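You operate a simulated robot arm through the tools that you are given. There is no shell and no other tool. Be economical: measure what you need, move in short steps, check, and stop when the job is done.

You run a simulated robot arm. Do the job below in one go: nothing can be reset, and whatever is moved stays where it is left.

## Task
Put the prep file on top of the seam plate two.
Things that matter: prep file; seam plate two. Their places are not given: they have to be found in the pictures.

The check looks at the end state, three seconds after you hand in, the way a careful person would. Anything else that was tipped, shoved, dropped, spilled or broken makes it a failure.

## Robot
A 6-joint arm with a two-finger parallel gripper, fixed in place. Base frame: the origin is at the foot of the arm, x ahead of it, y to its left, z up; the work surface is at about z = 800. Units: mm, degrees, N and s.
With the tool pointing down near the work surface it reaches from about 260 to 680 mm from the base axis. Its first joint turns from -66.0 to 66.0 degrees. Payload 2.9 kg.
Tool frame: the origin (TCP) lies between the finger pads and is the grasp point; the fingertips stand 30 mm ahead of it; z points along the fingers, y is the line along which they close. Largest opening 110 mm; finger width 20, thickness 10; the body of the gripper, 48 by 112 mm, starts 55 mm behind the TCP.
Orientation is told as [roll, pitch, yaw] about the base's x, y, z axes, in that order, counted from this pose: with the fingers straight down and closing along the base's y, the tool's x points along the base's -x, its y along +y and its z along -z.

## Interface
- The arm moves only by the tool jog_arm. Its argument "series" is one flat list of numbers, 6 for each row, row after row: the shift along the tool's x, y, z in mm, then the turn, a rotation vector about the tool's x, y, z in degrees. In form: [x, y, z, rx, ry, rz, x, y, z, rx, ry, rz, ...]. A call has 1 to 10 rows; each row shifts and turns the commanded pose from where the row before left it, along the tool's axes as they then stand. "hand" is the closure, from 0 (fully open) to 1 (shut), set as the call begins (left out, the last holds). Rows are played at 5 a second. More than 50 mm and 8.6 degrees between two rows, or a gripper value outside its range, and nothing of the call is played. Where a pose cannot be reached the arm comes as near as it can. A force on the tool above 40 N (or 10 N above the force at the start of the call, whichever is more), or a blocked arm, ends the call early, and 0.2 s more pass. The fingers move at their own pace (about 108 mm/s each) and stop on an object; they squeeze with about 28 N. The grip force told is the motor's: it shows also when the fingers shut on nothing. Time passes only in rows, and 0.2 s behind the last, so rows that do not move let the fingers close. It gives the time, the measured TCP pose, the force on the tool (base axes), the opening and the grip force at its end, in the units of the frame above (readings bear some noise).
- Cameras (640 x 400 px; columns grow to the right, rows downward): "scene" is fixed at [72.4, 426.9, 1389]; the picture's right is [-0.81, -0.58, 0.00], its down [-0.31, 0.43, -0.85] and it looks along [0.49, -0.69, -0.53] (base axes); focal length 358 px, centre (320, 200). "wrist" rides on the gripper at [-36, 0, -57] in the tool frame; the picture's right is [0.00, -1.00, 0.00], its down [0.97, 0.00, -0.24] and it looks along [0.24, 0.00, 0.97] (tool axes); focal length 218 px, centre (320, 200).
- camera(camera): a new picture of that camera. No time passes.
- measure_at(camera, pixels): for up to 12 pixels [column, row] of the newest picture of that camera ("zoom" is the newest enlarged one), the place [x, y, z] in the base frame of the surface seen there, good to about 2 mm. No time passes.
- close_up(camera, box): a new picture of the part [left, top, right, bottom] of that camera's present view, enlarged. No time passes.
- job_done(): hands the job in; it is judged then, once.

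Go step by step. Measure first, check grasps and placings, and put right what went wrong. The budget is 60 turns and 20 pictures, counting those below and the enlarged ones. Unless the task says otherwise, let go and move clear before handing in, and close with one line.

The tools are called after ">>>" by a JSON object that holds its "op" and its "data". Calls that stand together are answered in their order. jog_arm: Moves the arm, as the interface text tells. Its arguments: {"type":"object","properties":{"series":{"type":"array"},"hand":{"type":"number"}},"required":["series"]} The other tools are called the same way: camera (camera) takes a picture; measure_at (camera, pixels) gives the place of the surface under pixels of a picture; close_up (camera, box) takes an enlarged picture of a part of a camera's view; job_done () hands the job in.

At the start:

```text
t: 0.0
position: [404.8, -95.5, 1127.1]
tool_rot: [0.0, 0.0, 0.0]
contact_force: [0.0, 0.0, -0.4]
opening: 110.0
grasp_force: 0.1
```

scene: 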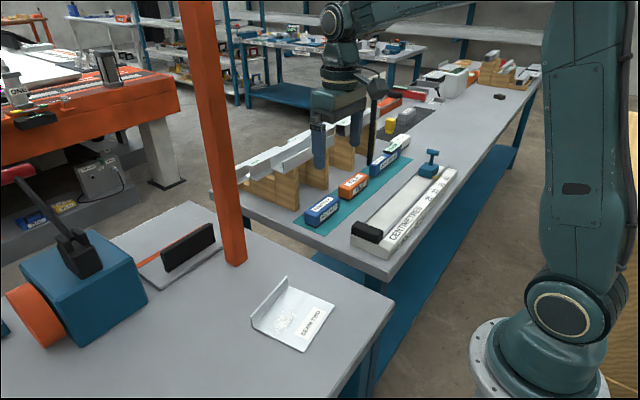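
wrist: 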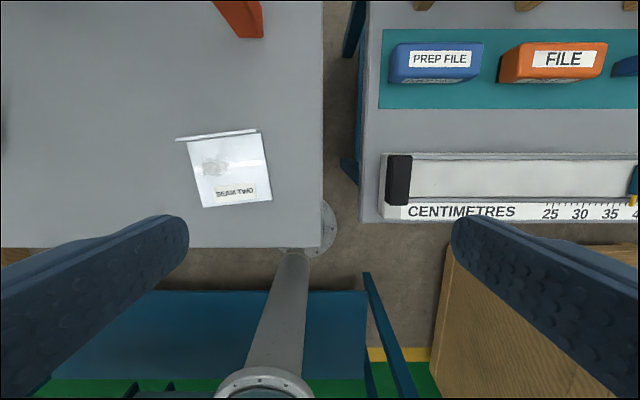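

The wrist picture shows the blue "PREP FILE" at about (437,62) and the "SEAM TWO" plate at about (230,172). I'll zoom in on both and measure them.

>>> {"op": "close_up", "data": {"camera": "wrist", "box": [370, 20, 530, 120]}}

>>> {"op": "close_up", "data": {"camera": "scene", "box": [240, 120, 480, 270]}}

>>> {"op": "measure_at", "data": {"camera": "wrist", "pixels": [[395, 46], [478, 46], [395, 74], [475, 74], [437, 58], [437, 95], [180, 139], [256, 133], [205, 206], [271, 199], [230, 172], [500, 60]]}}

>>> {"op": "measure_at", "data": {"camera": "scene", "pixels": [[322, 206], [322, 218], [307, 214], [338, 203], [352, 183], [285, 280], [252, 316], [300, 350], [333, 303], [290, 310], [268, 295], [238, 262]]}}

```text
4.00 times, centred on (450, 70) of wrist
```

zoom: 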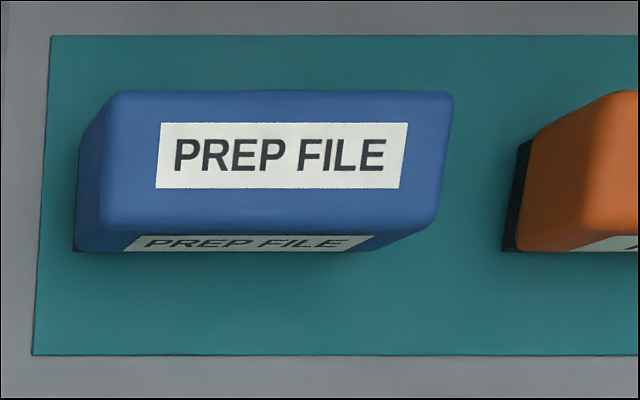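

```text
2.67 times, centred on (360, 195) of scene
```

zoom: 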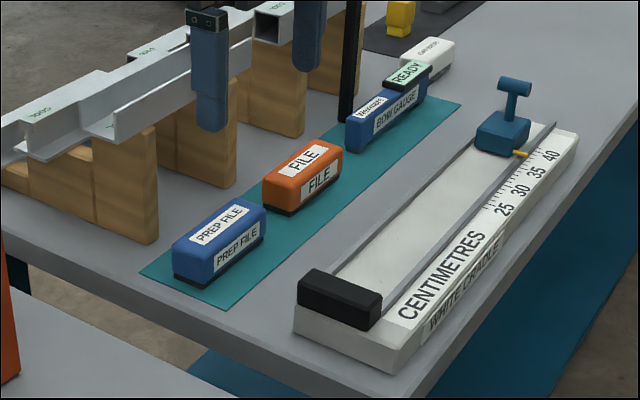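

```text
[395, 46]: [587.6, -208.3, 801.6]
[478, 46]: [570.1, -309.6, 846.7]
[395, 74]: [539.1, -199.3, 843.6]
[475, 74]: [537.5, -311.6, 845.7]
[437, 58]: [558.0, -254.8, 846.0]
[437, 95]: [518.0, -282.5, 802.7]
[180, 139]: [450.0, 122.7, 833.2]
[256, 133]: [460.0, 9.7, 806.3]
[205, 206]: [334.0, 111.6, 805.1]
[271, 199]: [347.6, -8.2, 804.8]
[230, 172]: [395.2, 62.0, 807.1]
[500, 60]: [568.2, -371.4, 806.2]
```

```text
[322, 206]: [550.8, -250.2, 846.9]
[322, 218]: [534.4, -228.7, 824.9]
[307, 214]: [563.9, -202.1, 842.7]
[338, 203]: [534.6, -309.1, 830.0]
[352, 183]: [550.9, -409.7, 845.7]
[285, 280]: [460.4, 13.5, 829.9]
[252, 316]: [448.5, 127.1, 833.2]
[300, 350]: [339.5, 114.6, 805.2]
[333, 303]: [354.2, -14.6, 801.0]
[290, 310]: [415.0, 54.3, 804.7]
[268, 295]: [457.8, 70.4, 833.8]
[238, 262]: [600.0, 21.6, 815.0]
```

The prep file is about 115 mm long along y and 43 mm wide in x. Its centre is near (554,-256) and its top is at z 846. The plate centre is near (397,58), with a flange at x≈455. Next I'll check the rails and wood blocks behind the file, near scene (285,165), for clearance.

>>> {"op": "measure_at", "data": {"camera": "scene", "pixels": [[290, 195], [298, 190], [310, 180], [326, 180], [275, 172], [285, 168], [300, 160], [320, 150], [255, 170], [345, 155], [360, 158], [386, 186]]}}

>>> {"op": "measure_at", "data": {"camera": "wrist", "pixels": [[425, 3], [430, 9], [520, 5], [395, 157], [396, 43], [483, 43], [420, 52], [420, 66], [456, 52], [456, 66], [420, 45], [456, 45]]}}

```text
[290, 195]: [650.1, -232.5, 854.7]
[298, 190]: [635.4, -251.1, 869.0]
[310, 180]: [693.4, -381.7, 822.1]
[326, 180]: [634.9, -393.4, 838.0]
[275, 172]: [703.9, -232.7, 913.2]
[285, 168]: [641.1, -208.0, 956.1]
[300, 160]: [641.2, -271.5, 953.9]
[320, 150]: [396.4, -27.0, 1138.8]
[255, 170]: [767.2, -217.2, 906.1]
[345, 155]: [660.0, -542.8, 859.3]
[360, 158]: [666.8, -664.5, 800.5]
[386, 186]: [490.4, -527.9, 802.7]
```

```text
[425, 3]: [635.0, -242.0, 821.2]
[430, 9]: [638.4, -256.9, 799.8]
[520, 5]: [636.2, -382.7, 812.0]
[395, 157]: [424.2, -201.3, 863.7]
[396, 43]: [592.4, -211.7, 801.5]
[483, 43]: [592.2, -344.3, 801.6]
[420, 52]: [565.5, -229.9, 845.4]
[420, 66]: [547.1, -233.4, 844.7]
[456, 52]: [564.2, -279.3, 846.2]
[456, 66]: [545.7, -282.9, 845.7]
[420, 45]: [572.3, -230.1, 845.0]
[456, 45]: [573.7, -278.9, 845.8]
```

The rails begin at x≈634 and reach z≈955. The gripper across x will extend only to about 610, so it clears them. I'll turn the tool by -90° yaw while still up high.

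>>> {"op": "jog_arm", "data": {"series": [0, 0, 0, 0, 0, 8.5, 0, 0, 0, 0, 0, 8.5, 0, 0, 0, 0, 0, 8.5, 0, 0, 0, 0, 0, 8.5, 0, 0, 0, 0, 0, 8.5, 0, 0, 0, 0, 0, 8.5, 0, 0, 0, 0, 0, 8.5, 0, 0, 0, 0, 0, 8.5, 0, 0, 0, 0, 0, 8.5, 0, 0, 0, 0, 0, 8.5], "hand": 0}}

>>> {"op": "jog_arm", "data": {"series": [0, 0, 0, 0, 0, 5, -20, 18.75, 10, 0, 0, 0, -20, 18.75, 10, 0, 0, 0, -20, 18.75, 10, 0, 0, 0, -20, 18.75, 10, 0, 0, 0, -20, 18.75, 10, 0, 0, 0, -20, 18.75, 10, 0, 0, 0, -20, 18.75, 10, 0, 0, 0, -20.5, 18.75, 10, 0, 0, 0, 0, 0, 0, 0, 0, 0], "hand": 0.25}}

```text
t: 2.2
position: [405.2, -95.9, 1125.5]
tool_rot: [0.0, 0.0, -85.3]
contact_force: [1.1, -0.2, 0.2]
opening: 110.1
grasp_force: 0.1
```

```text
t: 4.4
position: [553.5, -253.5, 1046.3]
tool_rot: [0.0, 0.1, -90.0]
contact_force: [0.6, 0.1, -0.1]
opening: 82.5
grasp_force: 0.1
```

The tool is now above the file with an 82 mm opening. I'll take a wrist picture to check the alignment.

>>> {"op": "camera", "data": {"camera": "wrist"}}

```text
15 pictures are left
```

wrist: 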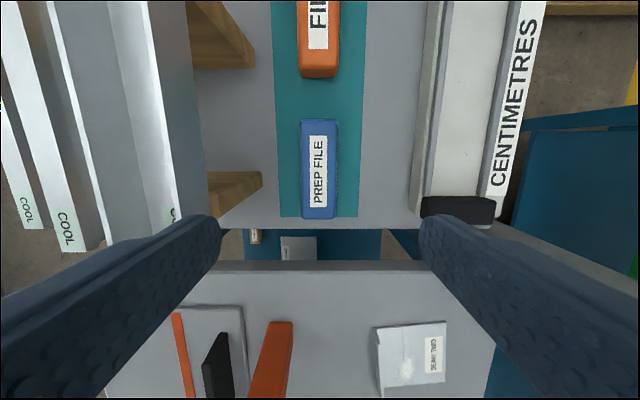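

The file spans columns 301–338 and rows 119–218. I'll measure its edges from here.

>>> {"op": "measure_at", "data": {"camera": "wrist", "pixels": [[306, 170], [333, 170], [304, 170], [335, 170], [318, 124], [318, 213], [318, 120], [318, 216], [307, 135], [307, 205], [334, 135], [334, 205]]}}

>>> {"op": "close_up", "data": {"camera": "wrist", "box": [240, 110, 400, 230]}}

```text
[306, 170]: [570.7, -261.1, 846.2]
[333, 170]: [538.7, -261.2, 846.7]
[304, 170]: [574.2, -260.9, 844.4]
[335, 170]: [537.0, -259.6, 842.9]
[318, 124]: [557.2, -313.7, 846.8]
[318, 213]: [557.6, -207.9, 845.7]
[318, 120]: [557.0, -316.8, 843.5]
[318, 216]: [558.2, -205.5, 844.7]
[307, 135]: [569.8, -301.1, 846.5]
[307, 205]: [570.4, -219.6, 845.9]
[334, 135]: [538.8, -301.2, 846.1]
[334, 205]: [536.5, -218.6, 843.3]
```

```text
3.33 times, centred on (320, 170) of wrist
```

zoom: 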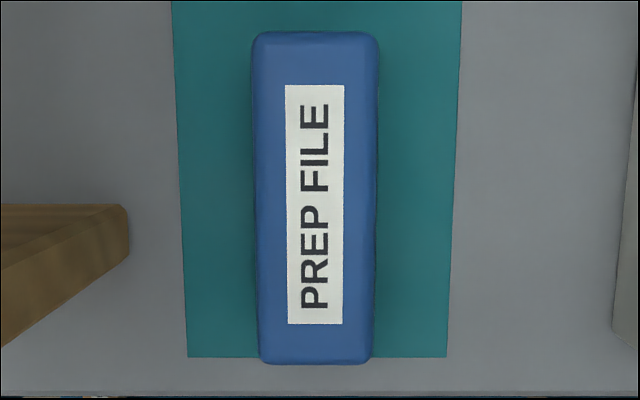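

The file's centre is (555.5,-260). I'll shift over it and go down to TCP z≈837.

>>> {"op": "jog_arm", "data": {"series": [-4, 1, 30, 0, 0, 0, 0, 0, 35, 0, 0, 0, 0, 0, 35, 0, 0, 0, 0, 0, 35, 0, 0, 0, 0, 0, 30, 0, 0, 0, 0, 0, 20, 0, 0, 0, 0, 0, 12, 0, 0, 0, 0, 0, 10, 0, 0, 0, 0, 0, 0, 0, 0, 0]}}

```text
t: 6.4
position: [556.9, -260.3, 838.3]
tool_rot: [-0.1, -0.1, -90.0]
contact_force: [-0.5, 0.4, 1.3]
opening: 82.3
grasp_force: 0.1
```

The tool is at (556.9,-260.3,838.3) with no contact, so I'll close the fingers.

>>> {"op": "jog_arm", "data": {"series": [0, 0, 0, 0, 0, 0, 0, 0, 0, 0, 0, 0, 0, 0, 0, 0, 0, 0, 0, 0, 0, 0, 0, 0], "hand": 1}}

```text
t: 7.4
position: [556.5, -260.3, 837.9]
tool_rot: [0.0, -0.1, -90.0]
contact_force: [1.0, 0.0, 0.4]
opening: 43.7
grasp_force: 27.3
```

The grip holds at 43.7 mm opening and 27 N. I'll lift straight up.

>>> {"op": "jog_arm", "data": {"series": [0, 0, 10, 0, 0, 0, 0, 0, -20, 0, 0, 0, 0, 0, -30, 0, 0, 0, 0, 0, -30, 0, 0, 0, 0, 0, -30, 0, 0, 0, 0, 0, -30, 0, 0, 0, 0, 0, 0, 0, 0, 0]}}

```text
t: 9.0
position: [555.2, -258.5, 969.1]
tool_rot: [-0.1, 0.1, -90.0]
contact_force: [-0.7, 0.5, -2.9]
opening: 44.0
grasp_force: 27.6
```

My first row went down 10 mm by mistake before the lift, but no stop was triggered and the file is held (about 3 N load). I'll move inward in x, then look.

>>> {"op": "jog_arm", "data": {"series": [0, -30, 0, 0, 0, 0, 0, -30, 0, 0, 0, 0, 0, -30, 0, 0, 0, 0, 0, -30, 0, 0, 0, 0, 0, -30, 0, 0, 0, 0, 0, -12, 0, 0, 0, 0, 0, 0, 0, 0, 0, 0]}}

>>> {"op": "camera", "data": {"camera": "scene"}}

>>> {"op": "camera", "data": {"camera": "wrist"}}

```text
t: 10.6
position: [394.0, -259.7, 969.9]
tool_rot: [0.0, 0.1, -90.0]
contact_force: [0.0, -0.8, -3.1]
opening: 43.6
grasp_force: 28.1
```

```text
13 pictures are left
```

scene: 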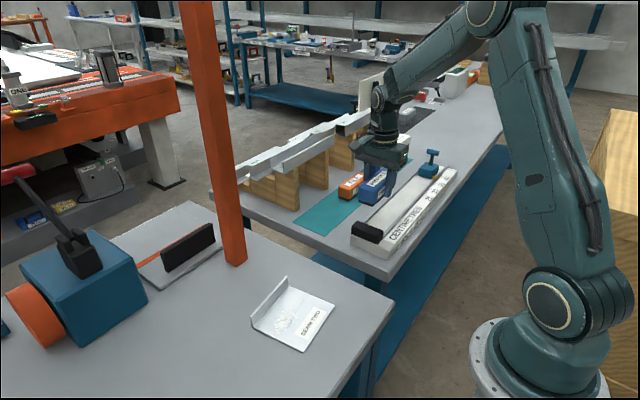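

```text
12 pictures are left
```

wrist: 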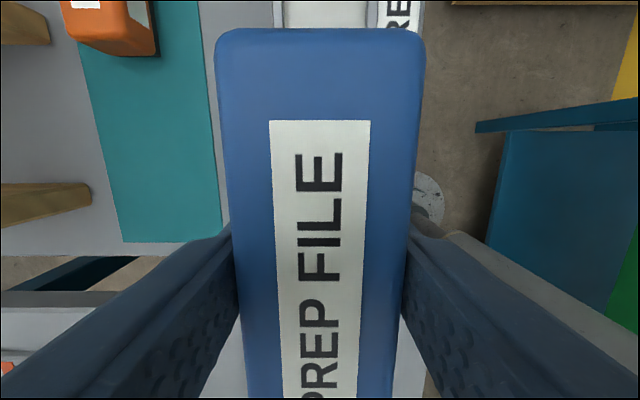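

The file is held. I'll measure its top for tilt and its offset in the hand.

>>> {"op": "measure_at", "data": {"camera": "wrist", "pixels": [[320, 60], [320, 150], [320, 250], [320, 370], [235, 60], [405, 60], [320, 32], [260, 350], [380, 350]]}}

>>> {"op": "close_up", "data": {"camera": "scene", "box": [310, 130, 430, 230]}}

```text
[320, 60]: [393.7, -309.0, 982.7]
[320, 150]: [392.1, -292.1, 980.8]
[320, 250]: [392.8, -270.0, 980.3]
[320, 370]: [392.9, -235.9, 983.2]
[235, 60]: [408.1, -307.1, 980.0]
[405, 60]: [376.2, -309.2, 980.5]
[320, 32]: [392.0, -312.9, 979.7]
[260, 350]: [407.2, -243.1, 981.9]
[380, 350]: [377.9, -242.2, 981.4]
```

```text
4.00 times, centred on (370, 180) of scene
```

zoom: 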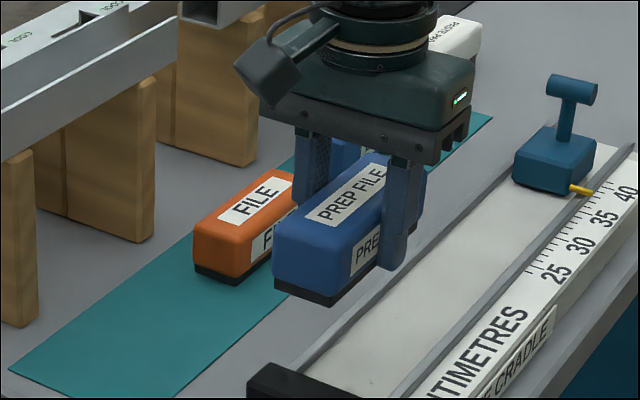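

The file is level, its top is 11.6 mm above the TCP, and its underside is about 32 mm below it. I'll swing over the plate to y≈58 at this height and yaw +5.5° to line up with the flange.

>>> {"op": "jog_arm", "data": {"series": [40, 0, 0, 0, 0, 0, 40, 0, 0, 0, 0, 0, 40, 0, 0, 0, 0, 0, 40, 0, 0, 0, 0, 0, 40, 0, 0, 0, 0, 0, 40, 0, 0, 0, 0, 0, 40, 0, 0, 0, 0, 0, 38, 0, 0, 0, 0, 0, 0, 0, 0, 0, 0, -5.5, 0, 0, 0, 0, 0, 0]}}

>>> {"op": "camera", "data": {"camera": "scene"}}

>>> {"op": "close_up", "data": {"camera": "scene", "box": [210, 200, 370, 360]}}

```text
t: 12.8
position: [395.7, 59.0, 969.2]
tool_rot: [-0.1, 0.0, -84.4]
contact_force: [-0.9, -0.3, -3.0]
opening: 44.1
grasp_force: 27.7
```

```text
10 pictures are left
```

scene: 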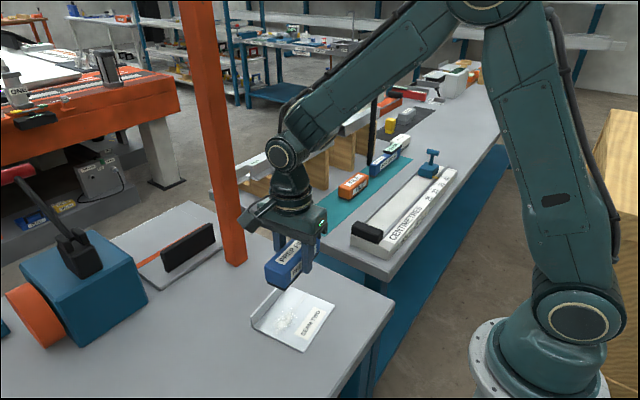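

```text
2.50 times, centred on (290, 280) of scene
```

zoom: 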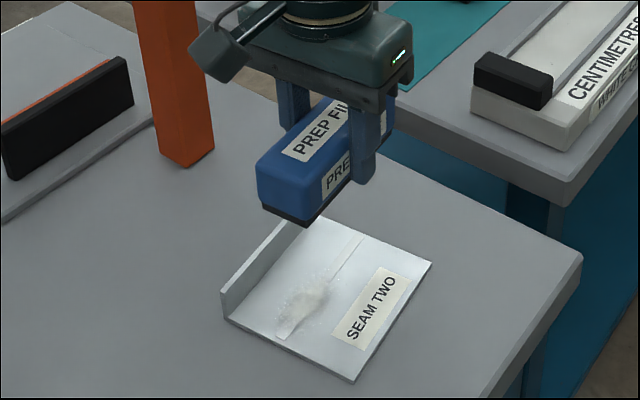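

The plate has a rough seam patch at zoom (300,305). I'll check the heights and corners of the plate more exactly.

>>> {"op": "measure_at", "data": {"camera": "zoom", "pixels": [[312, 292], [300, 302], [285, 325], [318, 305], [345, 258], [375, 240], [430, 262], [352, 378], [230, 315], [240, 310], [270, 300], [370, 300]]}}

```text
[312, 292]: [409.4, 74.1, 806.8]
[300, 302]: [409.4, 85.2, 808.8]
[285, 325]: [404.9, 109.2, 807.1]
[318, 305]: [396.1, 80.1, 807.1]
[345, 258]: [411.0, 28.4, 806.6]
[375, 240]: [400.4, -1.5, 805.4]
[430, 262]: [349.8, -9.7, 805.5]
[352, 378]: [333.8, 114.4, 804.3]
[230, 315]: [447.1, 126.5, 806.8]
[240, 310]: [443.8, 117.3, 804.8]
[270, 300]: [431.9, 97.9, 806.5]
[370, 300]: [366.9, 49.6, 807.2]
```

The seam is flat to within about 2 mm. The plate centre is about (397,56) and its surface is at z 805–807. I'll go down to just above it.

>>> {"op": "jog_arm", "data": {"series": [-2, 0, 30, 0, 0, 0, 0, 0, 30, 0, 0, 0, 0, 0, 30, 0, 0, 0, 0, 0, 20, 0, 0, 0, 0, 0, 10, 0, 0, 0, 0, 0, 5, 0, 0, 0, 0, 0, 0, 0, 0, 0]}}

>>> {"op": "close_up", "data": {"camera": "scene", "box": [210, 220, 370, 360]}}

```text
t: 14.4
position: [393.2, 54.9, 844.1]
tool_rot: [0.0, 0.0, -84.5]
contact_force: [-0.2, -0.1, -4.0]
opening: 43.7
grasp_force: 28.0
```

```text
2.86 times, centred on (290, 290) of scene
```

zoom: 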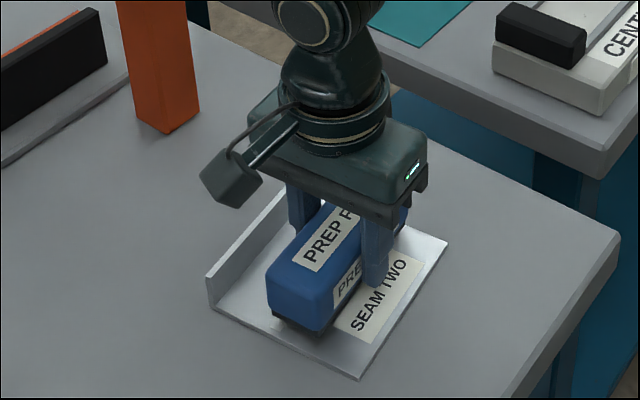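

The file is well placed over the plate and clear of the flange. I'll go down in small steps and watch the force.

>>> {"op": "jog_arm", "data": {"series": [0, 0, 2, 0, 0, 0, 0, 0, 1, 0, 0, 0, 0, 0, 1, 0, 0, 0, 0, 0, 0, 0, 0, 0]}}

```text
t: 15.4
position: [394.6, 57.3, 840.0]
tool_rot: [0.0, 0.1, -84.6]
contact_force: [-0.3, -0.2, -3.7]
opening: 44.1
grasp_force: 27.7
```

There's no contact yet at z 840.0, so I'll go down 1.5 mm more.

>>> {"op": "jog_arm", "data": {"series": [0, 0, 0.8, 0, 0, 0, 0, 0, 0.7, 0, 0, 0, 0, 0, 0, 0, 0, 0]}}

```text
t: 16.2
position: [394.5, 56.3, 839.5]
tool_rot: [0.0, 0.0, -84.5]
contact_force: [0.0, -0.4, -3.5]
opening: 43.8
grasp_force: 27.9
```

>>> {"op": "jog_arm", "data": {"series": [0, 0, 0.7, 0, 0, 0, 0, 0, 0.7, 0, 0, 0, 0, 0, 0, 0, 0, 0]}}

```text
t: 17.0
position: [394.9, 56.1, 837.4]
tool_rot: [0.0, 0.1, -84.4]
contact_force: [0.1, 0.5, -1.8]
opening: 43.8
grasp_force: 27.4
```

The force went from -3.5 to -1.8 N, so the file is just touching. I'll lower 0.5 mm more to seat it.

>>> {"op": "jog_arm", "data": {"series": [0, 0, 0.5, 0, 0, 0, 0, 0, 0, 0, 0, 0]}}

```text
t: 17.6
position: [394.2, 56.1, 837.8]
tool_rot: [0.0, -0.1, -84.5]
contact_force: [-3.6, 1.3, 8.9]
opening: 43.9
grasp_force: 28.2
```

The file is seated, with about 9 N pushing up. I'll open to about 74 mm.

>>> {"op": "jog_arm", "data": {"series": [0, 0, 0, 0, 0, 0, 0, 0, 0, 0, 0, 0, 0, 0, 0, 0, 0, 0], "hand": 0.33}}

>>> {"op": "jog_arm", "data": {"series": [0, 0, -10, 0, 0, 0, 0, 0, -20, 0, 0, 0, 0, 0, -30, 0, 0, 0, 0, 0, -40, 0, 0, 0, 0, 0, -40, 0, 0, 0, 0, 0, 0, 0, 0, 0]}}

>>> {"op": "close_up", "data": {"camera": "scene", "box": [210, 220, 370, 360]}}

>>> {"op": "camera", "data": {"camera": "scene"}}

```text
t: 18.4
position: [393.9, 57.7, 836.9]
tool_rot: [0.0, 0.0, -84.4]
contact_force: [0.2, 0.3, 0.1]
opening: 73.9
grasp_force: 0.0
```

```text
t: 19.8
position: [392.7, 55.9, 977.2]
tool_rot: [-0.1, -0.1, -84.5]
contact_force: [-0.5, 1.3, -0.4]
opening: 73.6
grasp_force: 0.0
```

```text
2.86 times, centred on (290, 290) of scene
```

zoom: 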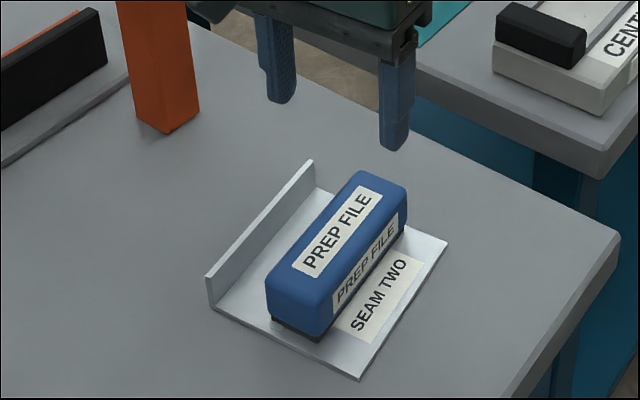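

```text
6 pictures are left
```

scene: 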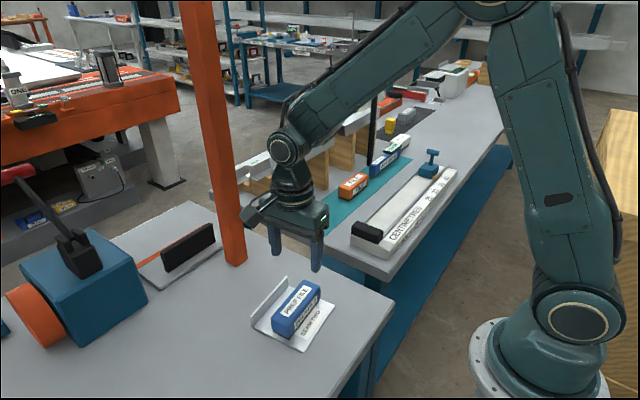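

The prep file lies flat on the seam plate at scene (296,308), the gripper is clear above it, and nothing else has moved. I'm handing the job in.

>>> {"op": "job_done", "data": {}}

```text
The job is handed in.
```

The prep file is resting flat on top of seam plate two, released, with the arm clear, and the job is handed in.
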